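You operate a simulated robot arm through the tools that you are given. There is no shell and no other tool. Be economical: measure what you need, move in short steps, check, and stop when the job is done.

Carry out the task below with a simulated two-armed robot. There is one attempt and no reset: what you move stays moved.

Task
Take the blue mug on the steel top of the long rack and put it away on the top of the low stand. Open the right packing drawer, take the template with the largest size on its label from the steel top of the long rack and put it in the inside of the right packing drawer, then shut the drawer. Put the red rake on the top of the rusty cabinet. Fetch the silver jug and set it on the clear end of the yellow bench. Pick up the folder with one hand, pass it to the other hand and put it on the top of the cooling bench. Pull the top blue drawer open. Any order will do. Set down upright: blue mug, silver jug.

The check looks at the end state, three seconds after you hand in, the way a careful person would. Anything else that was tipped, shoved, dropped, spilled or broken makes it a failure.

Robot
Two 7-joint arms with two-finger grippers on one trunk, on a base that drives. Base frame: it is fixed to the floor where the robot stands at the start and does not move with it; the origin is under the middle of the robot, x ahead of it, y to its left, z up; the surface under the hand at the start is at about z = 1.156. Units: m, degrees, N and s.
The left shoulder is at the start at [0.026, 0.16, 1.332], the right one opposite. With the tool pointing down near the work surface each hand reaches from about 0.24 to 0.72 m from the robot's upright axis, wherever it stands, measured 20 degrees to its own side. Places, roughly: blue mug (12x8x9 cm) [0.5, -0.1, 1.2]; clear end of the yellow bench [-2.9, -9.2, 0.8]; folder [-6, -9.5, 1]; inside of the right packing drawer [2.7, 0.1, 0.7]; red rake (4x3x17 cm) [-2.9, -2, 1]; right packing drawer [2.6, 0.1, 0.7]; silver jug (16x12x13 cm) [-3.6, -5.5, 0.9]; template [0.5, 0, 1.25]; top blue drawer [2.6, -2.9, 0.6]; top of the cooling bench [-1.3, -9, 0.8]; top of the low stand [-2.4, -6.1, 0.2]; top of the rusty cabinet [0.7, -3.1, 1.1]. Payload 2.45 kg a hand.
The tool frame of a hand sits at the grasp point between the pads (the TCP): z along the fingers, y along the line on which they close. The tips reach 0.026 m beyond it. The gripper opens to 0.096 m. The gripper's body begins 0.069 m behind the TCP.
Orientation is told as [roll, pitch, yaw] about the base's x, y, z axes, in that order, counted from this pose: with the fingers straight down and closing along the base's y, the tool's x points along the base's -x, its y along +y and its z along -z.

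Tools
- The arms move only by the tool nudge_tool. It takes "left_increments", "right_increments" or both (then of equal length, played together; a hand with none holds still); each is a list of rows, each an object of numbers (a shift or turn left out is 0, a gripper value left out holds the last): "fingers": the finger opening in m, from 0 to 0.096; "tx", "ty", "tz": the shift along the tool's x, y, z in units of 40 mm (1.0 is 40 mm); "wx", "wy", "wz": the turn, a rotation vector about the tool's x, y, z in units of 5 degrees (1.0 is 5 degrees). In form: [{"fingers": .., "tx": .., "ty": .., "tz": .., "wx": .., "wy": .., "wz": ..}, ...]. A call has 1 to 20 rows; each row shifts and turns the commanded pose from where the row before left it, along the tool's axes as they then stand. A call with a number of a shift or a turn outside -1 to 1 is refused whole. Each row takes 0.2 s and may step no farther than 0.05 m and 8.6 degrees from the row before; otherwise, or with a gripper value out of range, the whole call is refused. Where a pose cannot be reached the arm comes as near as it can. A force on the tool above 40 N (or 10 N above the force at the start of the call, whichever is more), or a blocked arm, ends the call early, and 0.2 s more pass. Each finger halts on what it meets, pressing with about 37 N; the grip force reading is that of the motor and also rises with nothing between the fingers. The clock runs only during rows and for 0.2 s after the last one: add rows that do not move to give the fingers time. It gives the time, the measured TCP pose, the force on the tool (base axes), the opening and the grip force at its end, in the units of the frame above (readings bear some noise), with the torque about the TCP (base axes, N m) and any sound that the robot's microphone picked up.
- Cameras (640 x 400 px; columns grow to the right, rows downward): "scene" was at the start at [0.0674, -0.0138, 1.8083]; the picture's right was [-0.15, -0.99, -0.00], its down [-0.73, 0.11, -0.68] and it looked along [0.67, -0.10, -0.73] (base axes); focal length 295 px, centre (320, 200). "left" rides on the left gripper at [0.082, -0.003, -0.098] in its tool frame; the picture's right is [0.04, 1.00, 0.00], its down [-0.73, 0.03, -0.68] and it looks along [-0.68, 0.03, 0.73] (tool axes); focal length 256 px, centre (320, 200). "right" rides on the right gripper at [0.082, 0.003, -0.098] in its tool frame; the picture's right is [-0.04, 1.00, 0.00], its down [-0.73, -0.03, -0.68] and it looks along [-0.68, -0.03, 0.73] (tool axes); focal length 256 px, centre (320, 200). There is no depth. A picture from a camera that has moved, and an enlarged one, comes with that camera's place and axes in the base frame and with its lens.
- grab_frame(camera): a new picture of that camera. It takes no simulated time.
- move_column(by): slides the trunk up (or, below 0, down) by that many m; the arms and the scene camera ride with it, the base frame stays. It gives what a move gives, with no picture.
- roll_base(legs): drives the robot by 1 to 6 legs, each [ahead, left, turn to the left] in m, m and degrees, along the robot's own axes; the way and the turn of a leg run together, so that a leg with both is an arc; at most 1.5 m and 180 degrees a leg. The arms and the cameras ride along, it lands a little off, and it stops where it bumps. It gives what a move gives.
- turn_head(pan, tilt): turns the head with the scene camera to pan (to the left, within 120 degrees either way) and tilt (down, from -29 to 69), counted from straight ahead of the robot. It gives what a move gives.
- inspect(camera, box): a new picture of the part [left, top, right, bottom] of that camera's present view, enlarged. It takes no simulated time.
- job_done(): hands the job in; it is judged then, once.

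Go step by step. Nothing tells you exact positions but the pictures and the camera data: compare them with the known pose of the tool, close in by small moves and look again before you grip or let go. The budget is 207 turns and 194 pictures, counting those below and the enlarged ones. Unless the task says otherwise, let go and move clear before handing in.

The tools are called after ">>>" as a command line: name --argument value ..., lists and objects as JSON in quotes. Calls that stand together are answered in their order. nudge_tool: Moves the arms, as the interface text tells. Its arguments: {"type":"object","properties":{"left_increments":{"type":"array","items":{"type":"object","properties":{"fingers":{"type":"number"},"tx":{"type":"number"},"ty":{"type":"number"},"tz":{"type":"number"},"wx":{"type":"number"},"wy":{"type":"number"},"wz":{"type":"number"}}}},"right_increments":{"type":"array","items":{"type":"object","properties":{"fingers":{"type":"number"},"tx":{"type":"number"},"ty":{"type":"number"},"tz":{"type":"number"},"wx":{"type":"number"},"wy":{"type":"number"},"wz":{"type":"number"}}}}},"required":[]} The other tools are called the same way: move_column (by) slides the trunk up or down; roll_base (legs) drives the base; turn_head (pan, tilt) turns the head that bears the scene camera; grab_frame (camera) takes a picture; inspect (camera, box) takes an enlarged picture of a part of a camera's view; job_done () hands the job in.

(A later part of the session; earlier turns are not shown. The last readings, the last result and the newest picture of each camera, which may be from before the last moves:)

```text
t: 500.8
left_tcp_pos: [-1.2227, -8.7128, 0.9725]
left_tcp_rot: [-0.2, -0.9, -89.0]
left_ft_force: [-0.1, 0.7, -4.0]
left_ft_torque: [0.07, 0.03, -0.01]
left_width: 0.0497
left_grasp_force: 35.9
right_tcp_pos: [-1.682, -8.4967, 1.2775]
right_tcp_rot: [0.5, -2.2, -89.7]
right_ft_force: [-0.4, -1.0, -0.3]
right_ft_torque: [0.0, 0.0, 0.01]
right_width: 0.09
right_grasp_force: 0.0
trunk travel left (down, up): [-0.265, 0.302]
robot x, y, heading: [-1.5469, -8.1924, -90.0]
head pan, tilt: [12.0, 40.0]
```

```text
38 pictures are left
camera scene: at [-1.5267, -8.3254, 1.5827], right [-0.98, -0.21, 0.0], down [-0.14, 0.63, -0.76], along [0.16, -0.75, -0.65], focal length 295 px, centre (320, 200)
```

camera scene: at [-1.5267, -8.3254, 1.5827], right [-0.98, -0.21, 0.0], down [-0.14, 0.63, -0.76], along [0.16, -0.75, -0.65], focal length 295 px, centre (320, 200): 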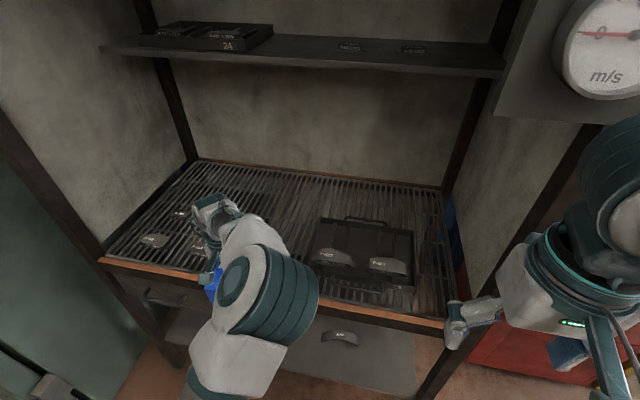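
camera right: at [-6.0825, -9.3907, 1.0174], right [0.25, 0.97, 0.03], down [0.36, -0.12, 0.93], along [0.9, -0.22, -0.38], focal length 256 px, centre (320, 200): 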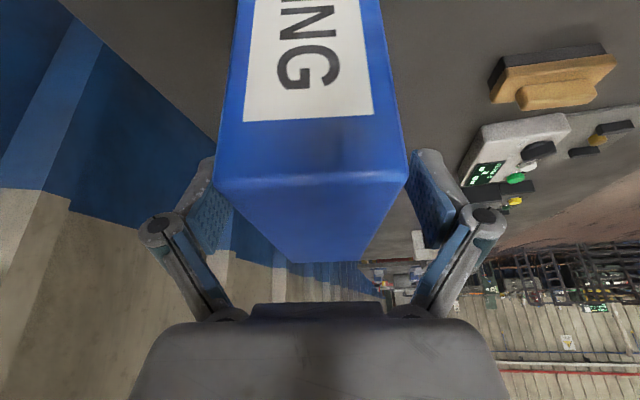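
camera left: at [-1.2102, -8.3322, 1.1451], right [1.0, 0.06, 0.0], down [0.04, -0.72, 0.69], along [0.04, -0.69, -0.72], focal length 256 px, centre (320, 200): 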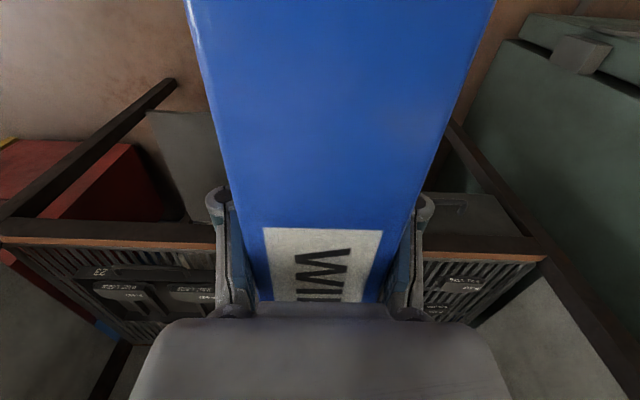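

The folder is passing over the edge. I tuck the right arm lower and inward (away from the gauge), then go a bit further in.

>>> nudge_tool --right_increments '[{"tz": 0.8, "ty": 0.4}, {"tz": 0.8, "ty": 0.4}, {"tz": 0.8, "ty": 0.4}, {"tz": 0.8, "ty": 0.4}, {"tz": 0.8, "ty": 0.4}]'

>>> roll_base --legs '[[0.13, 0, 0]]'

>>> nudge_tool --left_increments '[{"tx": -0.8}, {"tx": -0.8}, {"tx": -0.8}, {}]'

>>> grab_frame --camera "scene"

```text
t: 502.0
left_tcp_pos: [-1.2222, -8.7106, 0.9736]
left_tcp_rot: [-0.2, -1.0, -88.9]
left_ft_force: [0.4, 0.0, -3.4]
left_ft_torque: [0.02, 0.03, 0.01]
left_width: 0.0496
left_grasp_force: 37.1
right_tcp_pos: [-1.6002, -8.5009, 1.1197]
right_tcp_rot: [0.5, -2.3, -89.6]
right_ft_force: [0.1, -0.2, -0.4]
right_ft_torque: [0.02, -0.02, 0.03]
right_width: 0.0897
right_grasp_force: 0.1
trunk travel left (down, up): [-0.265, 0.302]
robot x, y, heading: [-1.5426, -8.1859, -89.6]
head pan, tilt: [12.0, 40.0]
```

```text
t: 503.3
left_tcp_pos: [-1.2233, -8.8416, 0.9749]
left_tcp_rot: [0.0, -1.1, -88.9]
left_ft_force: [-0.2, 0.4, -3.3]
left_ft_torque: [0.04, 0.01, 0.01]
left_width: 0.0499
left_grasp_force: 36.6
right_tcp_pos: [-1.6009, -8.6289, 1.1197]
right_tcp_rot: [0.5, -2.4, -89.7]
right_ft_force: [-0.4, 0.1, 1.1]
right_ft_torque: [0.01, 0.05, -0.01]
right_width: 0.0901
right_grasp_force: 0.0
trunk travel left (down, up): [-0.265, 0.302]
robot x, y, heading: [-1.5422, -8.3182, -89.9]
head pan, tilt: [12.0, 40.0]
```

```text
t: 504.3
left_tcp_pos: [-1.222, -8.9355, 0.9786]
left_tcp_rot: [-0.2, -1.2, -89.0]
left_ft_force: [0.1, 0.2, -3.2]
left_ft_torque: [0.04, 0.01, -0.02]
left_width: 0.0498
left_grasp_force: 37.0
right_tcp_pos: [-1.6004, -8.6266, 1.1222]
right_tcp_rot: [0.4, -2.6, -89.8]
right_ft_force: [0.4, -0.1, -0.1]
right_ft_torque: [0.01, -0.01, 0.0]
right_width: 0.09
right_grasp_force: 0.0
trunk travel left (down, up): [-0.265, 0.302]
robot x, y, heading: [-1.54, -8.319, -89.9]
head pan, tilt: [12.0, 40.0]
```

```text
37 pictures are left
camera scene: at [-1.5253, -8.4575, 1.5826], right [-0.98, -0.21, 0.0], down [-0.14, 0.63, -0.76], along [0.16, -0.75, -0.65], focal length 295 px, centre (320, 200)
```

scene: 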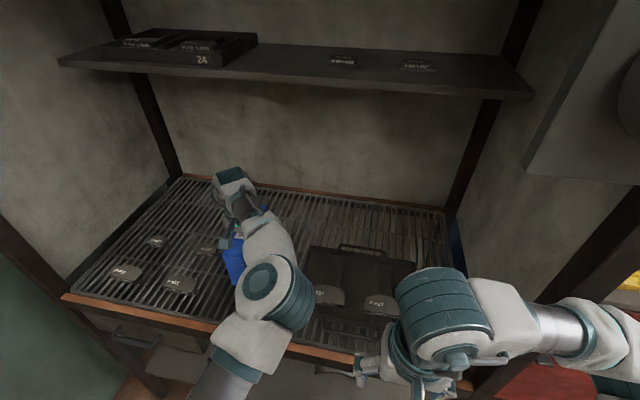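

Over the free strip. I move 3 cm further in and lower gently to contact.

>>> nudge_tool --left_increments '[{"tx": -0.8}, {"tz": 0.7}, {"tz": 0.7}, {"tz": 0.3}, {"tz": 0.2}, {"tz": 0.15}, {"tz": 0.15}, {"tz": 0.15}, {"tz": 0.15}, {"tz": 0.15}, {"tz": 0.15}, {"tz": 0.15}]'

>>> grab_frame --camera "left"

```text
t: 505.2
left_tcp_pos: [-1.2222, -8.9661, 0.9319]
left_tcp_rot: [0.3, -2.1, -89.0]
left_ft_force: [-0.2, 2.8, 4.5]
left_ft_torque: [0.93, 0.26, -0.02]
left_width: 0.05
left_grasp_force: 37.4
right_tcp_pos: [-1.6019, -8.623, 1.1227]
right_tcp_rot: [0.5, -2.9, -89.5]
right_ft_force: [-0.9, -0.3, 0.3]
right_ft_torque: [0.02, -0.04, 0.02]
right_width: 0.0896
right_grasp_force: 0.1
trunk travel left (down, up): [-0.265, 0.302]
robot x, y, heading: [-1.5451, -8.3177, -89.6]
head pan, tilt: [12.0, 40.0]
stopped in row 4 (left hand): the force on the tool passed its limit at 46 N (the readings are from after the stop); the commanded pose is now the measured one
```

```text
36 pictures are left
camera left: at [-1.2281, -8.8817, 1.0274], right [1.0, 0.06, 0.0], down [0.04, -0.71, 0.71], along [0.04, -0.7, -0.71], focal length 256 px, centre (320, 200)
```

left: 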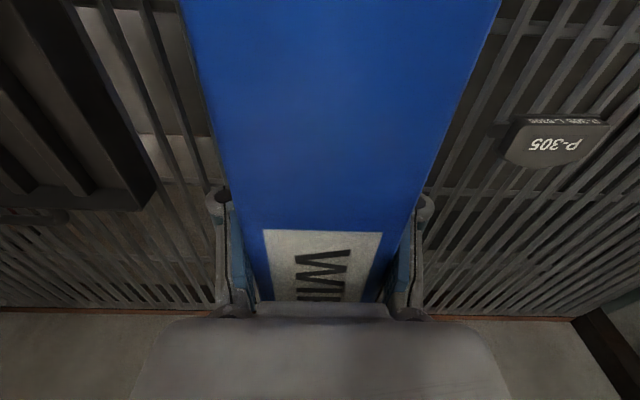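

>>> inspect --camera "scene" --box '[160, 150, 340, 340]'

```text
2.11 times, centred on (250, 245) of scene
camera zoom: at [-1.5283, -8.4575, 1.5824], right [-0.98, -0.21, 0.0], down [-0.13, 0.63, -0.76], along [0.16, -0.75, -0.65], focal length 621 px, centre (467, 105)
```

zoom: 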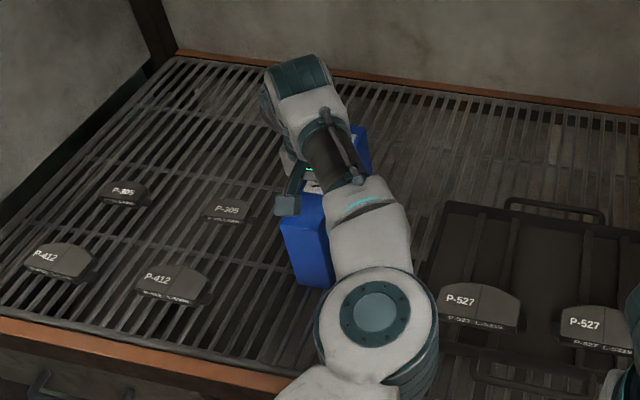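

The folder rests on the grille, clear of the pads and tray. I release it and lift the hand away.

>>> nudge_tool --left_increments '[{"tz": 0.08}, {"fingers": 0.056}, {"fingers": 0.062}, {"fingers": 0.074}, {"fingers": 0.08}, {}, {"tz": -0.5}, {"tz": -0.7}, {"tz": -0.8}, {"tz": -0.5}]'

>>> grab_frame --camera "left"

```text
t: 507.4
left_tcp_pos: [-1.2221, -8.9635, 1.0295]
left_tcp_rot: [0.2, -2.1, -89.1]
left_ft_force: [0.7, -0.2, 0.1]
left_ft_torque: [0.03, -0.01, 0.03]
left_width: 0.0801
left_grasp_force: 0.1
right_tcp_pos: [-1.6011, -8.6232, 1.1226]
right_tcp_rot: [0.5, -2.7, -89.7]
right_ft_force: [-0.3, 0.2, -1.1]
right_ft_torque: [0.0, -0.04, 0.01]
right_width: 0.0902
right_grasp_force: 0.0
trunk travel left (down, up): [-0.265, 0.302]
robot x, y, heading: [-1.5427, -8.3169, -90.1]
head pan, tilt: [12.0, 40.0]
```

```text
34 pictures are left
camera left: at [-1.2268, -8.8789, 1.1241], right [1.0, 0.06, 0.0], down [0.04, -0.71, 0.71], along [0.04, -0.7, -0.71], focal length 256 px, centre (320, 200)
```

left: 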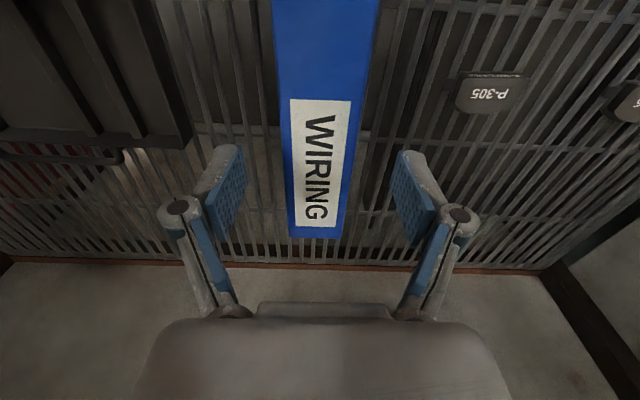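

The folder stands on the bench. I raise a bit more and back out, then head for the rake at (-2.9, -2).

>>> nudge_tool --left_increments '[{"tz": -0.7}, {}]'

>>> roll_base --legs '[[-0.6, 0, 0]]'

>>> grab_frame --camera "scene"

```text
t: 508.0
left_tcp_pos: [-1.2206, -8.9627, 1.0565]
left_tcp_rot: [0.2, -2.1, -89.0]
left_ft_force: [0.7, -0.5, 0.5]
left_ft_torque: [-0.02, 0.0, -0.01]
left_width: 0.0799
left_grasp_force: 0.0
right_tcp_pos: [-1.601, -8.6219, 1.1228]
right_tcp_rot: [0.6, -2.7, -89.6]
right_ft_force: [-0.2, -0.6, 0.3]
right_ft_torque: [-0.03, -0.02, 0.01]
right_width: 0.0901
right_grasp_force: 0.0
trunk travel left (down, up): [-0.265, 0.302]
robot x, y, heading: [-1.5429, -8.3193, -89.9]
head pan, tilt: [12.0, 40.0]
```

```text
t: 511.4
left_tcp_pos: [-1.2228, -8.368, 1.0575]
left_tcp_rot: [0.2, -2.1, -89.3]
left_ft_force: [0.2, 0.3, 0.1]
left_ft_torque: [-0.01, -0.01, 0.03]
left_width: 0.08
left_grasp_force: 0.1
right_tcp_pos: [-1.6032, -8.0249, 1.1223]
right_tcp_rot: [0.5, -2.7, -89.9]
right_ft_force: [0.1, -0.1, -0.6]
right_ft_torque: [0.0, -0.01, -0.03]
right_width: 0.0901
right_grasp_force: 0.1
trunk travel left (down, up): [-0.265, 0.302]
robot x, y, heading: [-1.5431, -7.7203, -89.8]
head pan, tilt: [12.0, 40.0]
```

```text
33 pictures are left
camera scene: at [-1.5266, -7.861, 1.5824], right [-0.98, -0.21, 0.0], down [-0.13, 0.63, -0.76], along [0.16, -0.75, -0.65], focal length 295 px, centre (320, 200)
```

scene: 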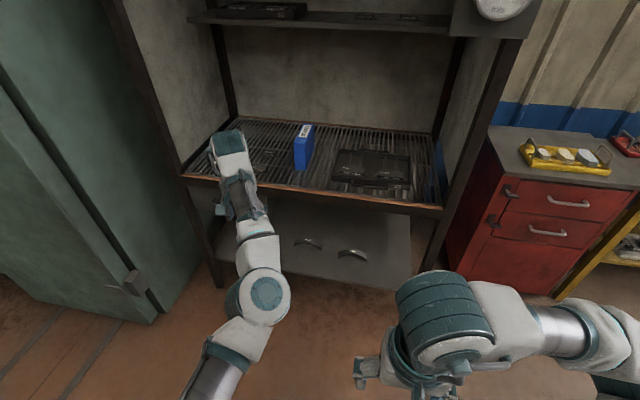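

The folder stands fine on the cooling bench. I turn north and look for the rake.

>>> roll_base --legs '[[0, 0, 180], [1.35, -0.4, 0]]'

>>> turn_head --pan 20 --tilt 18

>>> grab_frame --camera "scene"

```text
t: 525.7
left_tcp_pos: [-1.4592, -5.7264, 1.0597]
left_tcp_rot: [0.2, -2.3, 90.8]
left_ft_force: [0.0, 0.6, 0.0]
left_ft_torque: [0.01, 0.01, -0.01]
left_width: 0.0799
left_grasp_force: 0.1
right_tcp_pos: [-1.0794, -6.0687, 1.1247]
right_tcp_rot: [0.5, -3.0, 90.3]
right_ft_force: [-0.7, -0.8, -0.6]
right_ft_torque: [0.05, -0.01, -0.03]
right_width: 0.0901
right_grasp_force: 0.1
trunk travel left (down, up): [-0.265, 0.302]
robot x, y, heading: [-1.1332, -6.3685, 90.1]
head pan, tilt: [12.0, 40.0]
```

```text
t: 526.6
left_tcp_pos: [-1.4589, -5.731, 1.0634]
left_tcp_rot: [0.1, -2.6, 90.7]
left_ft_force: [-0.6, -0.5, -0.3]
left_ft_torque: [0.02, -0.02, -0.02]
left_width: 0.08
left_grasp_force: 0.0
right_tcp_pos: [-1.0788, -6.073, 1.1257]
right_tcp_rot: [0.5, -3.3, 90.3]
right_ft_force: [0.1, -0.4, 0.0]
right_ft_torque: [0.0, -0.01, 0.03]
right_width: 0.09
right_grasp_force: 0.0
trunk travel left (down, up): [-0.265, 0.302]
robot x, y, heading: [-1.1362, -6.3659, 89.9]
head pan, tilt: [20.0, 18.0]
```

```text
32 pictures are left
camera scene: at [-1.1696, -6.2238, 1.6171], right [0.94, 0.34, 0.0], down [0.11, -0.3, -0.95], along [-0.32, 0.89, -0.31], focal length 295 px, centre (320, 200)
```

scene: 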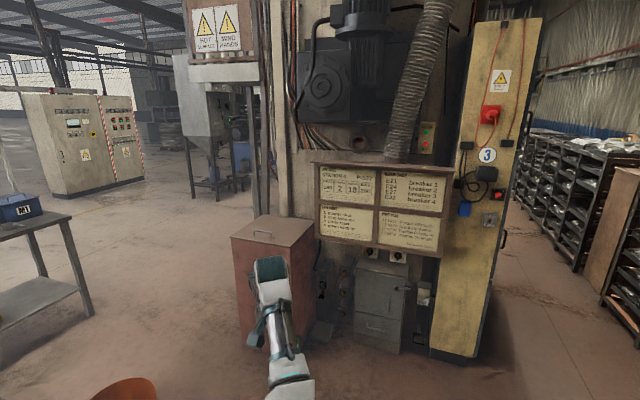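

A large machine stands ahead. The way round is west of it, along the corridor between the bucket and the metal table that I've used before. I raise the trunk and take that route.

>>> move_column --by 0.25

>>> roll_base --legs '[[-0.7, 0, 0], [0, 1.45, 0], [0, 0.39, 0]]'

>>> roll_base --legs '[[1.45, 0, 0], [1.2, 0, 0]]'

>>> turn_head --pan 0 --tilt 22

>>> grab_frame --camera "scene"

```text
t: 529.2
left_tcp_pos: [-1.46, -5.7294, 1.3116]
left_tcp_rot: [0.3, -2.7, 90.7]
left_ft_force: [0.2, -0.4, 0.3]
left_ft_torque: [-0.03, -0.01, 0.02]
left_width: 0.0801
left_grasp_force: 0.0
right_tcp_pos: [-1.0791, -6.0723, 1.3743]
right_tcp_rot: [0.5, -3.2, 90.2]
right_ft_force: [-0.2, 0.4, 0.5]
right_ft_torque: [-0.03, 0.01, 0.02]
right_width: 0.0902
right_grasp_force: 0.0
trunk travel left (down, up): [-0.515, 0.052]
robot x, y, heading: [-1.133, -6.3623, 90.0]
head pan, tilt: [20.0, 18.0]
```

```text
t: 541.9
left_tcp_pos: [-3.2636, -6.4355, 1.3212]
left_tcp_rot: [1.9, -2.5, 91.0]
left_ft_force: [1.8, 0.6, -0.9]
left_ft_torque: [0.0, 0.18, 0.03]
left_width: 0.0801
left_grasp_force: 0.2
right_tcp_pos: [-2.8821, -6.7753, 1.3729]
right_tcp_rot: [2.1, -3.2, 90.2]
right_ft_force: [0.6, 2.2, 0.5]
right_ft_torque: [-0.1, 0.06, -0.02]
right_width: 0.0904
right_grasp_force: 0.0
trunk travel left (down, up): [-0.515, 0.052]
robot x, y, heading: [-2.9791, -7.073, 90.3]
head pan, tilt: [20.0, 18.0]
```

```text
t: 554.8
left_tcp_pos: [-3.1918, -3.7933, 1.3321]
left_tcp_rot: [2.5, -3.0, 89.5]
left_ft_force: [2.3, 2.7, -1.0]
left_ft_torque: [-0.21, 0.24, -0.01]
left_width: 0.0799
left_grasp_force: 0.0
right_tcp_pos: [-2.8174, -4.14, 1.3755]
right_tcp_rot: [3.0, -3.8, 88.8]
right_ft_force: [-0.3, 0.4, 0.4]
right_ft_torque: [-0.12, 0.0, -0.04]
right_width: 0.0898
right_grasp_force: 0.0
trunk travel left (down, up): [-0.515, 0.052]
robot x, y, heading: [-2.9363, -4.4223, 88.8]
head pan, tilt: [20.0, 18.0]
```

```text
t: 555.6
left_tcp_pos: [-3.2243, -3.7907, 1.3268]
left_tcp_rot: [1.0, -3.7, 89.5]
left_ft_force: [0.5, 0.6, -0.2]
left_ft_torque: [-0.03, -0.01, -0.04]
left_width: 0.0801
left_grasp_force: 0.1
right_tcp_pos: [-2.852, -4.1414, 1.379]
right_tcp_rot: [1.1, -3.9, 89.1]
right_ft_force: [-0.3, -0.4, 0.4]
right_ft_torque: [-0.02, -0.06, -0.01]
right_width: 0.09
right_grasp_force: 0.1
trunk travel left (down, up): [-0.515, 0.052]
robot x, y, heading: [-2.9304, -4.4195, 88.9]
head pan, tilt: [0.0, 22.0]
```

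```text
31 pictures are left
camera scene: at [-2.9457, -4.3452, 1.8612], right [1.0, -0.01, 0.01], down [0.0, -0.38, -0.93], along [0.01, 0.93, -0.38], focal length 295 px, centre (320, 200)
```

scene: 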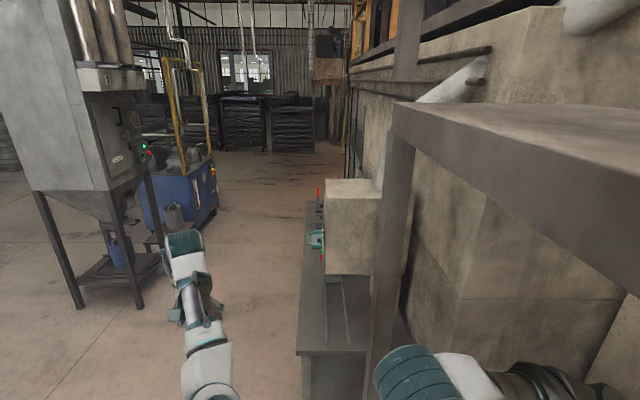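

>>> inspect --camera "scene" --box '[260, 150, 420, 370]'

```text
1.82 times, centred on (340, 260) of scene
camera zoom: at [-2.9457, -4.3452, 1.8612], right [1.0, -0.01, 0.01], down [0.0, -0.38, -0.93], along [0.01, 0.93, -0.38], focal length 536 px, centre (284, 91)
```

zoom: 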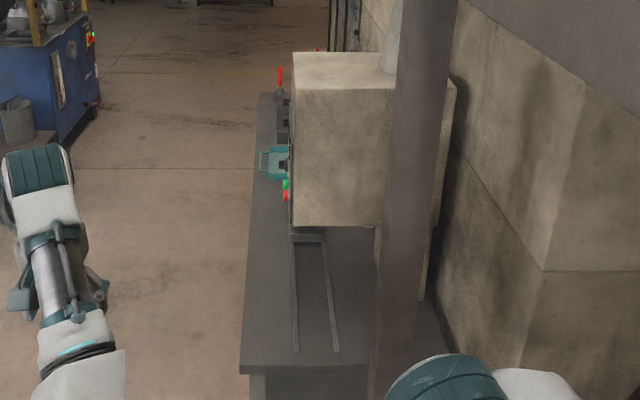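

The red rake seems to stand upright on the machine bench at about (-2.94, -2.0). I go around to the bench's west side and face it.

>>> roll_base --legs '[[0, 0.76, 1.1], [1.45, 0, 0], [0.95, 0, 0], [0, 0, -90]]'

>>> turn_head --pan -5 --tilt 38

>>> grab_frame --camera "scene"

```text
t: 574.9
left_tcp_pos: [-3.056, -1.7505, 1.3287]
left_tcp_rot: [1.5, -4.0, -1.0]
left_ft_force: [-0.2, -0.4, 1.1]
left_ft_torque: [0.0, 0.05, -0.01]
left_width: 0.08
left_grasp_force: 0.0
right_tcp_pos: [-3.4124, -2.1203, 1.3778]
right_tcp_rot: [1.4, -3.8, -1.6]
right_ft_force: [0.2, 1.0, 0.1]
right_ft_torque: [-0.04, 0.08, -0.05]
right_width: 0.0898
right_grasp_force: 0.0
trunk travel left (down, up): [-0.515, 0.052]
robot x, y, heading: [-3.6935, -2.0327, -1.5]
head pan, tilt: [0.0, 22.0]
```

```text
t: 575.6
left_tcp_pos: [-3.051, -1.7014, 1.3198]
left_tcp_rot: [0.3, -4.8, -1.1]
left_ft_force: [0.0, 1.2, 0.0]
left_ft_torque: [-0.15, -0.06, 0.03]
left_width: 0.08
left_grasp_force: 0.0
right_tcp_pos: [-3.4151, -2.0691, 1.3801]
right_tcp_rot: [-0.5, -3.9, -1.3]
right_ft_force: [-2.2, -0.2, -0.4]
right_ft_torque: [-0.02, -0.16, 0.03]
right_width: 0.0902
right_grasp_force: 0.1
trunk travel left (down, up): [-0.515, 0.052]
robot x, y, heading: [-3.6948, -2.0215, -1.9]
head pan, tilt: [-5.0, 38.0]
```

```text
29 pictures are left
camera scene: at [-3.6111, -1.9397, 1.8333], right [-0.11, -0.99, 0.05], down [-0.62, 0.03, -0.79], along [0.78, -0.12, -0.62], focal length 295 px, centre (320, 200)
```

scene: 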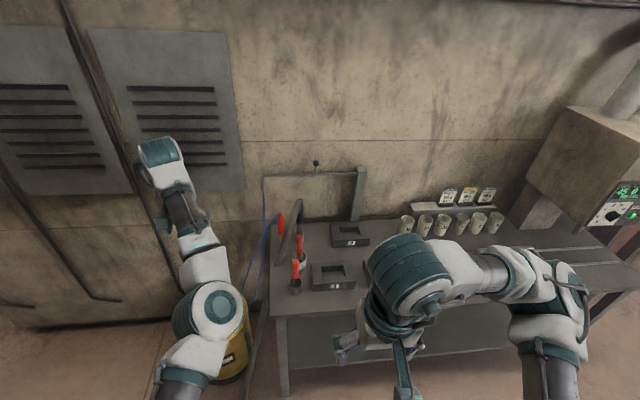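

>>> inspect --camera "scene" --box '[250, 150, 410, 310]'

```text
2.50 times, centred on (330, 230) of scene
camera zoom: at [-3.6111, -1.9397, 1.8333], right [-0.11, -0.99, 0.05], down [-0.62, 0.03, -0.79], along [0.78, -0.12, -0.62], focal length 737 px, centre (295, 125)
```

zoom: 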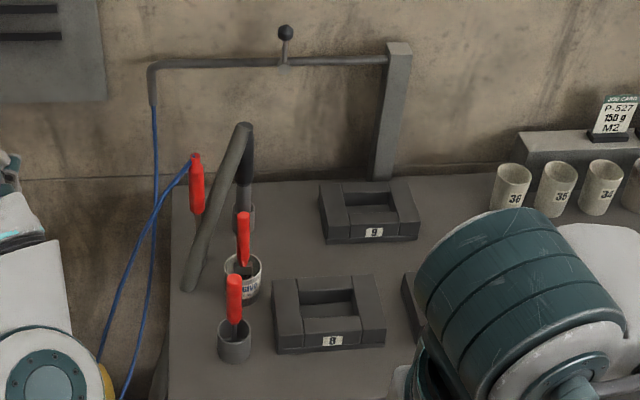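

>>> inspect --camera "scene" --box '[276, 200, 326, 250]'

>>> inspect --camera "scene" --box '[276, 240, 326, 300]'

```text
8.00 times, centred on (301, 225) of scene
camera zoom: at [-3.6111, -1.9397, 1.8333], right [-0.11, -0.99, 0.05], down [-0.62, 0.03, -0.79], along [0.78, -0.12, -0.62], focal length 2359 px, centre (472, 0)
```

zoom: 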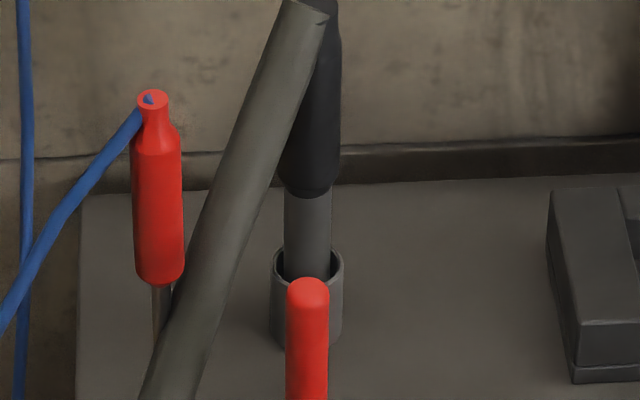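

```text
6.67 times, centred on (301, 270) of scene
camera zoom: at [-3.6111, -1.9397, 1.8333], right [-0.11, -0.99, 0.05], down [-0.62, 0.03, -0.79], along [0.78, -0.12, -0.62], focal length 1966 px, centre (447, -267)
```

zoom: 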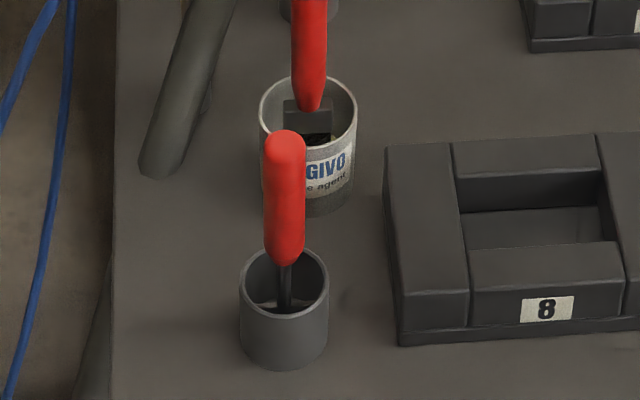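

The near one, standing in the small grey cup with a metal crossbar, is the rake (the other in the jar is a brush; the third is an air gun). It's at about (-2.938, -1.973), top z ≈ 1.03. I move up, lower the trunk slightly and let things settle.

>>> nudge_tool --left_increments '[{"tx": 0.8}, {"tx": 0.8}, {"tx": 0.8}]'

>>> roll_base --legs '[[0.17, 0.15, 1.5]]'

>>> move_column --by -0.12

>>> nudge_tool --right_increments '[{"tx": -0.7, "ty": 0.2, "wy": 0.35}, {"tx": -0.7, "ty": 0.2, "wy": 0.35}, {"tx": -0.7, "ty": 0.2}, {"tx": -0.7}, {"tx": -0.7}, {"tx": -0.7}, {}, {}, {}, {}, {}, {}, {}, {}, {}, {}, {}, {}, {}, {}]'

>>> nudge_tool --right_increments '[{}, {}, {}, {}, {}, {}, {}, {}, {}, {}]'

>>> grab_frame --camera "right"

```text
t: 576.6
left_tcp_pos: [-3.1259, -1.634, 1.3169]
left_tcp_rot: [-1.5, -4.6, -0.4]
left_ft_force: [-1.7, 3.1, -0.5]
left_ft_torque: [-0.26, -0.13, 0.02]
left_width: 0.0798
left_grasp_force: 0.0
left hand out of reach, approached as far as the arm can: row 2, 3
right_tcp_pos: [-3.4227, -2.0351, 1.384]
right_tcp_rot: [-1.8, -4.7, -1.2]
right_ft_force: [-0.9, 0.2, 0.4]
right_ft_torque: [-0.05, -0.07, 0.04]
right_width: 0.0901
right_grasp_force: 0.0
trunk travel left (down, up): [-0.515, 0.052]
robot x, y, heading: [-3.6935, -2.011, -1.4]
head pan, tilt: [-5.0, 38.0]
stopped in row 3 (left hand): the arm was blocked; the commanded pose is now the measured one
```

```text
t: 578.0
left_tcp_pos: [-3.0949, -1.4919, 1.3609]
left_tcp_rot: [3.2, -8.0, 17.9]
left_ft_force: [-1.8, 5.6, 2.0]
left_ft_torque: [-0.55, -0.14, -0.09]
left_width: 0.08
left_grasp_force: 0.2
right_tcp_pos: [-3.3577, -1.9821, 1.3788]
right_tcp_rot: [0.3, -3.9, 8.6]
right_ft_force: [0.7, 4.2, -0.2]
right_ft_torque: [-0.29, 0.07, -0.02]
right_width: 0.09
right_grasp_force: 0.3
trunk travel left (down, up): [-0.515, 0.052]
robot x, y, heading: [-3.565, -1.9177, 2.3]
head pan, tilt: [-5.0, 38.0]
stopped in leg 1: the robot was blocked; the commanded pose is now the measured one
```

```text
t: 578.3
left_tcp_pos: [-3.0573, -1.6951, 1.3821]
left_tcp_rot: [8.9, -7.4, 8.2]
left_ft_force: [2.2, -6.8, -0.8]
left_ft_torque: [0.59, 0.07, 0.05]
left_width: 0.08
left_grasp_force: 0.0
right_tcp_pos: [-3.3399, -2.1586, 1.3621]
right_tcp_rot: [6.7, -5.3, 1.4]
right_ft_force: [2.1, 0.9, 1.5]
right_ft_torque: [-0.17, 0.11, -0.05]
right_width: 0.0899
right_grasp_force: 0.1
trunk travel left (down, up): [-0.512, 0.054]
robot x, y, heading: [-3.5769, -1.9453, 0.4]
head pan, tilt: [-5.0, 38.0]
stopped: the arm was blocked; the commanded pose is now the measured one
```

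```text
t: 578.7
left_tcp_pos: [-3.0469, -1.4669, 1.323]
left_tcp_rot: [-1.6, -6.1, 9.2]
left_ft_force: [-0.7, 2.0, -2.7]
left_ft_torque: [-0.13, -0.1, 0.03]
left_width: 0.0802
left_grasp_force: 0.1
right_tcp_pos: [-3.3102, -1.9258, 1.3819]
right_tcp_rot: [-3.1, -5.1, -1.8]
right_ft_force: [-2.9, 1.0, 0.3]
right_ft_torque: [-0.09, -0.16, 0.04]
right_width: 0.09
right_grasp_force: 0.1
trunk travel left (down, up): [-0.512, 0.054]
robot x, y, heading: [-3.5598, -1.9232, -0.8]
head pan, tilt: [-5.0, 38.0]
stopped in row 2 (right hand): the arm was blocked; the commanded pose is now the measured one
```

```text
t: 579.3
left_tcp_pos: [-3.0809, -1.6322, 1.396]
left_tcp_rot: [8.4, -10.7, 15.4]
left_ft_force: [1.9, -4.3, -0.5]
left_ft_torque: [0.36, 0.13, 0.06]
left_width: 0.0802
left_grasp_force: 0.1
right_tcp_pos: [-3.3342, -2.1442, 1.3646]
right_tcp_rot: [4.6, -6.4, -0.1]
right_ft_force: [2.8, 0.7, 0.7]
right_ft_torque: [-0.01, 0.28, -0.02]
right_width: 0.0899
right_grasp_force: 0.0
trunk travel left (down, up): [-0.512, 0.054]
robot x, y, heading: [-3.5541, -1.941, 0.0]
head pan, tilt: [-5.0, 38.0]
stopped in row 2 (right hand): the arm was blocked; the commanded pose is now the measured one
```

```text
25 pictures are left
camera right: at [-3.4251, -2.1508, 1.4532], right [0.03, 1.0, 0.08], down [0.65, -0.08, 0.75], along [0.76, 0.03, -0.65], focal length 256 px, centre (320, 200)
```

right: 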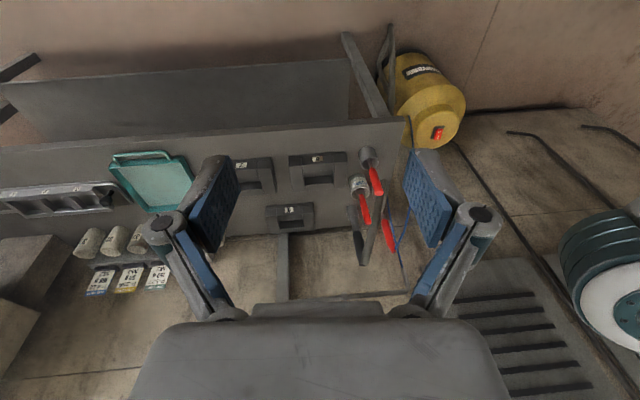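

The rocking is strong again, and it comes with the left arm folded near the body. I extend the left arm forward to stop that.

>>> nudge_tool --left_increments '[{"tx": -0.7, "tz": 0.5}, {"tx": -0.7, "tz": 0.5}, {"tx": -0.7, "tz": 0.5}, {"tx": -0.7, "tz": 0.5}]'

>>> nudge_tool --left_increments '[{"tz": 0.5}, {"tz": 0.5}, {}, {}]'

>>> nudge_tool --left_increments '[{}, {}, {}, {}, {}, {}]'

>>> nudge_tool --left_increments '[{}, {}, {}, {}]'

```text
t: 579.9
left_tcp_pos: [-3.0282, -1.4281, 1.3074]
left_tcp_rot: [-1.3, -8.1, 12.3]
left_ft_force: [-2.7, 1.3, -2.2]
left_ft_torque: [-0.08, -0.19, 0.02]
left_width: 0.0798
left_grasp_force: 0.0
right_tcp_pos: [-3.327, -1.9235, 1.3797]
right_tcp_rot: [-4.3, -7.3, -2.3]
right_ft_force: [-3.5, 0.3, -0.6]
right_ft_torque: [-0.03, -0.25, 0.05]
right_width: 0.0901
right_grasp_force: 0.1
trunk travel left (down, up): [-0.512, 0.054]
robot x, y, heading: [-3.5565, -1.9244, -0.3]
head pan, tilt: [-5.0, 38.0]
stopped in row 2 (right hand): the arm was blocked; the commanded pose is now the measured one
```

```text
t: 580.4
left_tcp_pos: [-3.0449, -1.6314, 1.3519]
left_tcp_rot: [7.5, -11.4, 14.1]
left_ft_force: [3.0, -2.6, -0.6]
left_ft_torque: [0.24, 0.19, 0.06]
left_width: 0.0797
left_grasp_force: 0.1
right_tcp_pos: [-3.349, -2.1453, 1.3569]
right_tcp_rot: [3.1, -8.0, -0.3]
right_ft_force: [3.2, -2.5, 1.0]
right_ft_torque: [0.26, 0.34, -0.02]
right_width: 0.09
right_grasp_force: 0.1
trunk travel left (down, up): [-0.512, 0.054]
robot x, y, heading: [-3.5567, -1.9433, -0.1]
head pan, tilt: [-5.0, 38.0]
stopped in row 2 (right hand): the arm was blocked; the commanded pose is now the measured one
```

```text
t: 581.0
left_tcp_pos: [-3.0494, -1.4327, 1.289]
left_tcp_rot: [-1.7, -9.9, 13.2]
left_ft_force: [-1.2, 0.9, -0.1]
left_ft_torque: [-0.02, -0.15, 0.02]
left_width: 0.0797
left_grasp_force: 0.1
right_tcp_pos: [-3.3429, -1.9395, 1.373]
right_tcp_rot: [-4.7, -9.6, -4.8]
right_ft_force: [-4.1, 2.8, -1.8]
right_ft_torque: [-0.24, -0.35, 0.09]
right_width: 0.0902
right_grasp_force: 0.1
trunk travel left (down, up): [-0.512, 0.054]
robot x, y, heading: [-3.5548, -1.928, -0.1]
head pan, tilt: [-5.0, 38.0]
stopped in row 2 (right hand): the arm was blocked; the commanded pose is now the measured one
```

```text
t: 581.6
left_tcp_pos: [-3.0785, -1.6096, 1.3619]
left_tcp_rot: [7.4, -13.9, 17.2]
left_ft_force: [3.8, -2.0, 0.5]
left_ft_torque: [0.2, 0.21, 0.04]
left_width: 0.08
left_grasp_force: 0.1
right_tcp_pos: [-3.3723, -2.1421, 1.3499]
right_tcp_rot: [1.9, -9.8, -1.3]
right_ft_force: [2.6, -0.5, -0.2]
right_ft_torque: [0.04, 0.25, -0.05]
right_width: 0.0902
right_grasp_force: 0.0
trunk travel left (down, up): [-0.512, 0.054]
robot x, y, heading: [-3.5627, -1.9426, 0.3]
head pan, tilt: [-5.0, 38.0]
stopped in row 2 (right hand): the force on the tool passed its limit at 44 N (the readings are from after the stop); the commanded pose is now the measured one
```

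>>> move_column --by -0.15

>>> move_column --by -0.12

>>> roll_base --legs '[[-0.3, 0, 0]]'

>>> move_column --by -0.1

>>> turn_head --pan -4 --tilt 38

```text
t: 582.1
left_tcp_pos: [-3.0761, -1.4277, 1.274]
left_tcp_rot: [-2.9, -11.4, 14.7]
left_ft_force: [-1.8, 0.2, -1.6]
left_ft_torque: [0.03, -0.09, 0.02]
left_width: 0.08
left_grasp_force: 0.0
right_tcp_pos: [-3.3608, -1.939, 1.3479]
right_tcp_rot: [-4.9, -11.5, -7.1]
right_ft_force: [-3.9, 0.5, -0.5]
right_ft_torque: [-0.14, -0.4, 0.07]
right_width: 0.09
right_grasp_force: 0.0
trunk travel left (down, up): [-0.491, 0.075]
robot x, y, heading: [-3.5656, -1.9261, -0.0]
head pan, tilt: [-5.0, 38.0]
stopped: the arm was blocked; the commanded pose is now the measured one
```

```text
t: 582.6
left_tcp_pos: [-3.1124, -1.5339, 1.3187]
left_tcp_rot: [4.0, -14.5, 21.9]
left_ft_force: [2.8, -0.6, -1.8]
left_ft_torque: [0.12, 0.28, 0.02]
left_width: 0.0801
left_grasp_force: 0.0
right_tcp_pos: [-3.3846, -2.0805, 1.319]
right_tcp_rot: [0.6, -9.5, -5.3]
right_ft_force: [0.8, -0.2, -2.1]
right_ft_torque: [0.05, 0.02, -0.01]
right_width: 0.09
right_grasp_force: 0.1
trunk travel left (down, up): [-0.477, 0.089]
robot x, y, heading: [-3.5654, -1.9288, -0.2]
head pan, tilt: [-5.0, 38.0]
stopped: the force on the tool passed its limit at 115 N (the readings are from after the stop); the commanded pose is now the measured one
```

```text
t: 583.7
left_tcp_pos: [-3.1167, -1.5472, 1.3116]
left_tcp_rot: [2.6, -14.6, 15.2]
left_ft_force: [2.4, -1.1, -0.9]
left_ft_torque: [0.06, 0.28, 0.08]
left_width: 0.0798
left_grasp_force: 0.0
right_tcp_pos: [-3.4114, -2.0648, 1.3291]
right_tcp_rot: [2.4, -10.8, -14.8]
right_ft_force: [72.5, -24.7, 115.3]
right_ft_torque: [6.21, 16.86, -0.26]
right_width: 0.0902
right_grasp_force: 0.0
trunk travel left (down, up): [-0.477, 0.089]
robot x, y, heading: [-3.5926, -1.9238, -2.9]
head pan, tilt: [-5.0, 38.0]
stopped in leg 1: the robot was blocked; the commanded pose is now the measured one
```

```text
t: 584.0
left_tcp_pos: [-3.155, -1.6556, 1.3448]
left_tcp_rot: [4.9, -16.8, 12.0]
left_ft_force: [3.9, -6.8, 0.0]
left_ft_torque: [0.66, 0.29, 0.19]
left_width: 0.0801
left_grasp_force: 0.5
right_tcp_pos: [-3.4541, -2.1655, 1.3222]
right_tcp_rot: [5.8, -12.0, -15.6]
right_ft_force: [2.0, -15.0, 21.1]
right_ft_torque: [1.56, 2.51, 1.85]
right_width: 0.0903
right_grasp_force: 0.0
trunk travel left (down, up): [-0.477, 0.09]
robot x, y, heading: [-3.5968, -1.9385, -2.7]
head pan, tilt: [-5.0, 38.0]
stopped: the force on the tool passed its limit at 163 N (the readings are from after the stop); the commanded pose is now the measured one
```

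```text
t: 584.6
left_tcp_pos: [-3.1442, -1.4977, 1.3098]
left_tcp_rot: [1.0, -15.0, 18.6]
left_ft_force: [-1.5, 3.6, -0.5]
left_ft_torque: [-0.36, -0.1, -0.06]
left_width: 0.0798
left_grasp_force: 0.1
right_tcp_pos: [-3.4372, -2.0407, 1.3378]
right_tcp_rot: [0.9, -11.1, -15.0]
right_ft_force: [-0.1, -0.3, 1.4]
right_ft_torque: [0.03, 0.04, 0.01]
right_width: 0.0901
right_grasp_force: 0.1
trunk travel left (down, up): [-0.477, 0.09]
robot x, y, heading: [-3.5986, -1.9174, -3.7]
head pan, tilt: [-4.0, 38.0]
```

The right hand is too close to my own body — that's the collision. I extend it forward.

>>> nudge_tool --right_increments '[{"tx": -1, "tz": 0.2}, {"tx": -1, "tz": 0.2}, {"tx": -1, "tz": 0.2}, {"tx": -1, "tz": 0.2}, {"tx": -1, "tz": 0.2}]'

>>> nudge_tool --right_increments '[{"tx": -0.8}, {"tx": -0.8}, {"tx": -0.8}, {"tx": -0.8}, {}, {}, {}]'

>>> nudge_tool --right_increments '[{}, {}, {}, {}, {}, {}, {}, {}]'

```text
t: 585.5
left_tcp_pos: [-3.1467, -1.4621, 1.2978]
left_tcp_rot: [-2.3, -14.7, 15.3]
left_ft_force: [-1.7, 1.9, -1.6]
left_ft_torque: [-0.18, -0.22, -0.08]
left_width: 0.0799
left_grasp_force: 0.1
right_tcp_pos: [-3.3217, -2.0064, 1.3462]
right_tcp_rot: [-1.9, -13.9, -13.3]
right_ft_force: [0.2, 0.1, 1.4]
right_ft_torque: [-0.04, 0.01, 0.03]
right_width: 0.0902
right_grasp_force: 0.2
trunk travel left (down, up): [-0.477, 0.09]
robot x, y, heading: [-3.5964, -1.9174, -2.6]
head pan, tilt: [-4.0, 38.0]
stopped in row 4 (right hand): the arm was blocked; the commanded pose is now the measured one
```

```text
t: 587.3
left_tcp_pos: [-3.1505, -1.4875, 1.3011]
left_tcp_rot: [-2.1, -14.7, 15.1]
left_ft_force: [-1.2, 0.6, -0.2]
left_ft_torque: [-0.14, -0.13, 0.01]
left_width: 0.0801
left_grasp_force: 0.0
right_tcp_pos: [-3.1987, -2.0627, 1.3739]
right_tcp_rot: [-1.5, -13.5, -13.6]
right_ft_force: [0.1, 0.3, 0.0]
right_ft_torque: [-0.11, -0.03, 0.01]
right_width: 0.09
right_grasp_force: 0.0
trunk travel left (down, up): [-0.477, 0.09]
robot x, y, heading: [-3.6014, -1.935, -2.5]
head pan, tilt: [-4.0, 38.0]
stopped in row 7 (right hand): the arm was blocked; the commanded pose is now the measured one
```

```text
t: 589.3
left_tcp_pos: [-3.1631, -1.4531, 1.2888]
left_tcp_rot: [-4.2, -14.5, 15.7]
left_ft_force: [-2.0, -0.1, -0.9]
left_ft_torque: [-0.12, -0.17, 0.01]
left_width: 0.0798
left_grasp_force: 0.2
right_tcp_pos: [-3.2066, -2.0244, 1.381]
right_tcp_rot: [-3.1, -14.2, -13.2]
right_ft_force: [-1.0, 2.3, -0.3]
right_ft_torque: [-0.12, -0.12, 0.01]
right_width: 0.09
right_grasp_force: 0.0
trunk travel left (down, up): [-0.477, 0.09]
robot x, y, heading: [-3.6019, -1.9427, -1.6]
head pan, tilt: [-4.0, 38.0]
stopped in row 8 (right hand): the arm was blocked; the commanded pose is now the measured one
```

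Calmer. I lower the trunk and wait.

>>> move_column --by -0.15

>>> nudge_tool --right_increments '[{}, {}, {}, {}, {}, {}, {}, {}, {}, {}, {}, {}, {}, {}, {}]'

>>> nudge_tool --right_increments '[{}, {}, {}, {}]'

>>> grab_frame --camera "scene"

```text
t: 591.0
left_tcp_pos: [-3.164, -1.5105, 1.1534]
left_tcp_rot: [-2.0, -14.8, 14.9]
left_ft_force: [0.1, 0.7, -1.0]
left_ft_torque: [0.0, 0.0, -0.03]
left_width: 0.08
left_grasp_force: 0.1
right_tcp_pos: [-3.2044, -2.0856, 1.2229]
right_tcp_rot: [-0.9, -13.4, -14.0]
right_ft_force: [-0.6, 0.2, -1.4]
right_ft_torque: [-0.01, 0.01, 0.0]
right_width: 0.0899
right_grasp_force: 0.1
trunk travel left (down, up): [-0.327, 0.24]
robot x, y, heading: [-3.6043, -1.9515, -1.6]
head pan, tilt: [-4.0, 38.0]
```

```text
t: 594.2
left_tcp_pos: [-3.1605, -1.4807, 1.1453]
left_tcp_rot: [-3.1, -14.6, 15.0]
left_ft_force: [-0.9, 0.2, -0.7]
left_ft_torque: [-0.04, -0.13, -0.02]
left_width: 0.0798
left_grasp_force: 0.1
right_tcp_pos: [-3.2063, -2.0526, 1.2257]
right_tcp_rot: [-2.0, -13.6, -13.6]
right_ft_force: [0.7, 0.1, -0.5]
right_ft_torque: [-0.07, -0.08, 0.01]
right_width: 0.0901
right_grasp_force: 0.1
trunk travel left (down, up): [-0.327, 0.24]
robot x, y, heading: [-3.6054, -1.9409, -1.8]
head pan, tilt: [-4.0, 38.0]
```

```text
t: 595.2
left_tcp_pos: [-3.1645, -1.5102, 1.1571]
left_tcp_rot: [-2.0, -15.2, 14.9]
left_ft_force: [0.6, 0.2, 0.5]
left_ft_torque: [-0.06, 0.04, -0.04]
left_width: 0.0799
left_grasp_force: 0.2
right_tcp_pos: [-3.2096, -2.0848, 1.2275]
right_tcp_rot: [-0.9, -13.7, -14.0]
right_ft_force: [-0.2, 0.7, 0.2]
right_ft_torque: [0.01, -0.02, 0.0]
right_width: 0.0899
right_grasp_force: 0.2
trunk travel left (down, up): [-0.327, 0.24]
robot x, y, heading: [-3.599, -1.9441, -1.6]
head pan, tilt: [-4.0, 38.0]
```

```text
24 pictures are left
camera scene: at [-3.4948, -1.9305, 1.6477], right [-0.1, -0.99, 0.01], down [-0.62, 0.05, -0.79], along [0.78, -0.09, -0.62], focal length 295 px, centre (320, 200)
```

scene: 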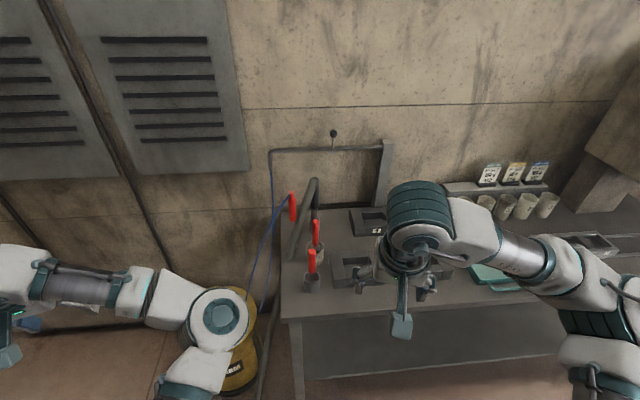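

All bench items are intact and the rake still stands in its cup. I level the right hand and bring it toward the rake.

>>> nudge_tool --right_increments '[{"wy": 0.9, "wz": -0.8}, {"wy": 0.9, "wz": -0.8}, {"wy": 0.9, "wz": -0.8}, {"tx": -0.85, "ty": 0.28, "tz": 0.2}, {"tx": -0.85, "ty": 0.28, "tz": 0.2}, {"tx": -0.85, "ty": 0.28, "tz": 0.2}, {"tx": -0.85, "ty": 0.28, "tz": 0.2}, {"tx": -0.85, "ty": 0.28, "tz": 0.2}, {"tx": -0.85, "ty": 0.28, "tz": 0.2}, {}, {}, {}, {}, {}, {}, {}, {}, {}, {}, {}]'

>>> nudge_tool --right_increments '[{}, {}, {}, {}, {}, {}, {}]'

>>> grab_frame --camera "right"

```text
t: 599.6
left_tcp_pos: [-3.1673, -1.4458, 1.1371]
left_tcp_rot: [-4.4, -14.5, 16.0]
left_ft_force: [-1.5, 1.4, -1.7]
left_ft_torque: [-0.08, -0.13, 0.01]
left_width: 0.0799
left_grasp_force: 0.0
right_tcp_pos: [-3.0019, -1.9614, 1.1797]
right_tcp_rot: [-4.8, 0.1, -1.9]
right_ft_force: [-0.5, 1.1, 0.3]
right_ft_torque: [-0.13, -0.06, -0.01]
right_width: 0.0897
right_grasp_force: 0.1
trunk travel left (down, up): [-0.327, 0.24]
robot x, y, heading: [-3.6027, -1.9268, -2.0]
head pan, tilt: [-4.0, 38.0]
stopped in row 20 (right hand): the arm was blocked; the commanded pose is now the measured one
```

```text
t: 601.4
left_tcp_pos: [-3.172, -1.4314, 1.1375]
left_tcp_rot: [-4.9, -14.6, 16.3]
left_ft_force: [-1.0, 0.3, 0.4]
left_ft_torque: [-0.05, -0.05, 0.02]
left_width: 0.08
left_grasp_force: 0.0
right_tcp_pos: [-3.0068, -1.9449, 1.1825]
right_tcp_rot: [-4.9, -0.2, -1.7]
right_ft_force: [-0.6, 1.5, 0.5]
right_ft_torque: [-0.18, -0.1, 0.04]
right_width: 0.0899
right_grasp_force: 0.0
trunk travel left (down, up): [-0.327, 0.24]
robot x, y, heading: [-3.5995, -1.9216, -1.8]
head pan, tilt: [-4.0, 38.0]
stopped in row 7 (right hand): the arm was blocked; the commanded pose is now the measured one
```

```text
23 pictures are left
camera right: at [-3.0885, -1.9313, 1.28], right [0.07, 0.99, -0.09], down [0.73, 0.01, 0.68], along [0.68, -0.11, -0.73], focal length 256 px, centre (320, 200)
```

right: 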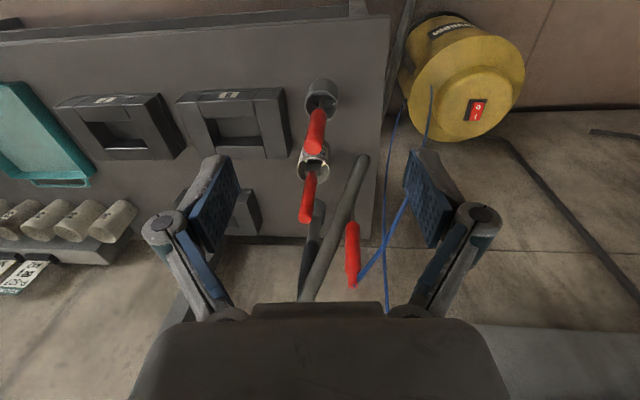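

Sway persists at this trunk height; lower was stable before. I raise the hand a bit, lower the trunk 10 cm, and wait.

>>> nudge_tool --right_increments '[{"tz": -0.8, "wx": -0.3}, {"tz": -0.8, "wx": -0.3}, {"tz": -0.4}]'

>>> move_column --by -0.11

>>> nudge_tool --right_increments '[{}, {}, {}, {}, {}, {}, {}, {}, {}, {}, {}, {}, {}, {}, {}, {}, {}, {}, {}, {}]'

>>> nudge_tool --right_increments '[{}, {}, {}, {}]'

>>> nudge_tool --right_increments '[{}, {}]'

```text
t: 602.4
left_tcp_pos: [-3.1749, -1.4537, 1.1486]
left_tcp_rot: [-3.6, -15.2, 15.9]
left_ft_force: [0.3, 0.2, 0.8]
left_ft_torque: [-0.01, 0.0, 0.02]
left_width: 0.0799
left_grasp_force: 0.0
right_tcp_pos: [-3.0088, -1.9612, 1.2594]
right_tcp_rot: [-0.7, -0.3, -1.7]
right_ft_force: [1.8, -0.1, 0.1]
right_ft_torque: [0.03, 0.03, 0.0]
right_width: 0.0901
right_grasp_force: 0.1
right hand out of reach, approached as far as the arm can: row 2, 3
trunk travel left (down, up): [-0.327, 0.24]
robot x, y, heading: [-3.5992, -1.9208, -1.7]
head pan, tilt: [-4.0, 38.0]
stopped in row 3 (right hand): the arm was blocked; the commanded pose is now the measured one
```

```text
t: 603.8
left_tcp_pos: [-3.1781, -1.4306, 1.0315]
left_tcp_rot: [-4.6, -15.0, 16.4]
left_ft_force: [-0.9, 0.4, -0.2]
left_ft_torque: [-0.03, -0.05, 0.03]
left_width: 0.0798
left_grasp_force: 0.1
right_tcp_pos: [-3.0191, -1.9355, 1.1463]
right_tcp_rot: [-1.8, -0.5, -1.4]
right_ft_force: [-0.6, 2.4, 0.1]
right_ft_torque: [-0.13, -0.06, 0.01]
right_width: 0.0902
right_grasp_force: 0.2
trunk travel left (down, up): [-0.217, 0.35]
robot x, y, heading: [-3.5999, -1.916, -1.5]
head pan, tilt: [-4.0, 38.0]
```

```text
t: 608.0
left_tcp_pos: [-3.1764, -1.4423, 1.0367]
left_tcp_rot: [-4.0, -15.0, 16.3]
left_ft_force: [-0.1, 1.0, 0.0]
left_ft_torque: [-0.03, -0.03, -0.03]
left_width: 0.0801
left_grasp_force: 0.0
right_tcp_pos: [-3.0179, -1.9495, 1.1449]
right_tcp_rot: [-1.1, -0.4, -1.5]
right_ft_force: [-0.5, 0.8, -0.6]
right_ft_torque: [-0.09, -0.02, 0.01]
right_width: 0.0898
right_grasp_force: 0.1
trunk travel left (down, up): [-0.217, 0.35]
robot x, y, heading: [-3.6029, -1.9185, -1.6]
head pan, tilt: [-4.0, 38.0]
```

```text
t: 609.2
left_tcp_pos: [-3.1802, -1.4395, 1.0399]
left_tcp_rot: [-4.0, -15.3, 16.3]
left_ft_force: [0.3, -0.8, -0.2]
left_ft_torque: [0.02, -0.02, 0.0]
left_width: 0.0797
left_grasp_force: 0.1
right_tcp_pos: [-3.0209, -1.9484, 1.1501]
right_tcp_rot: [-1.1, -0.7, -1.5]
right_ft_force: [-0.8, -0.5, 0.0]
right_ft_torque: [0.04, 0.01, 0.03]
right_width: 0.0901
right_grasp_force: 0.1
trunk travel left (down, up): [-0.217, 0.35]
robot x, y, heading: [-3.6005, -1.9103, -1.7]
head pan, tilt: [-4.0, 38.0]
stopped in row 4 (right hand): the arm was blocked; the commanded pose is now the measured one
```

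```text
t: 609.8
left_tcp_pos: [-3.1818, -1.4253, 1.0338]
left_tcp_rot: [-4.6, -15.1, 16.6]
left_ft_force: [-2.4, 0.3, 0.4]
left_ft_torque: [-0.03, -0.07, -0.04]
left_width: 0.0804
left_grasp_force: 0.0
right_tcp_pos: [-3.021, -1.9308, 1.1475]
right_tcp_rot: [-1.7, -0.8, -1.2]
right_ft_force: [0.6, 1.0, 0.5]
right_ft_torque: [-0.13, -0.05, 0.03]
right_width: 0.0902
right_grasp_force: 0.2
trunk travel left (down, up): [-0.217, 0.35]
robot x, y, heading: [-3.6021, -1.9054, -1.8]
head pan, tilt: [-4.0, 38.0]
```

Residual sway is about 1 cm, tolerable for a 2 cm handle with a 9 cm opening. I centre over the rake.

>>> nudge_tool --right_increments '[{"tx": -0.7, "ty": -0.27}, {"tx": -0.7, "ty": -0.27}, {"tx": -0.7, "ty": -0.26}, {}, {}]'

>>> grab_frame --camera "right"

```text
t: 611.0
left_tcp_pos: [-3.1799, -1.4532, 1.043]
left_tcp_rot: [-3.4, -15.6, 16.0]
left_ft_force: [0.3, -0.4, -0.6]
left_ft_torque: [0.0, 0.01, 0.01]
left_width: 0.0799
left_grasp_force: 0.1
right_tcp_pos: [-2.9852, -1.9778, 1.1493]
right_tcp_rot: [-0.5, -0.7, -1.5]
right_ft_force: [-0.3, -0.7, 0.5]
right_ft_torque: [0.04, -0.02, -0.01]
right_width: 0.0899
right_grasp_force: 0.1
right hand out of reach, approached as far as the arm can: row 2, 3
trunk travel left (down, up): [-0.217, 0.35]
robot x, y, heading: [-3.6024, -1.9126, -1.7]
head pan, tilt: [-4.0, 38.0]
```

```text
22 pictures are left
camera right: at [-3.0672, -1.9719, 1.2464], right [0.07, 1.0, -0.01], down [0.72, -0.04, 0.69], along [0.69, -0.05, -0.73], focal length 256 px, centre (320, 200)
```

right: 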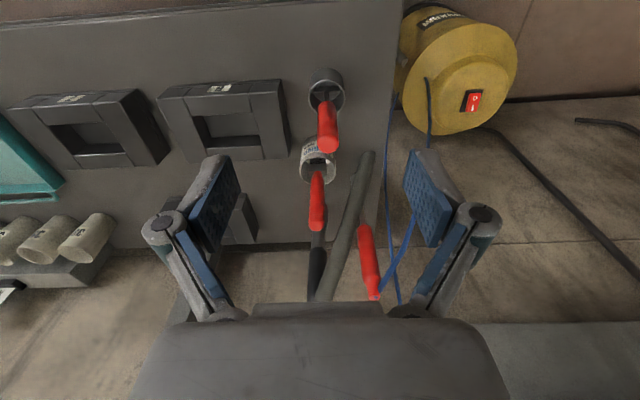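

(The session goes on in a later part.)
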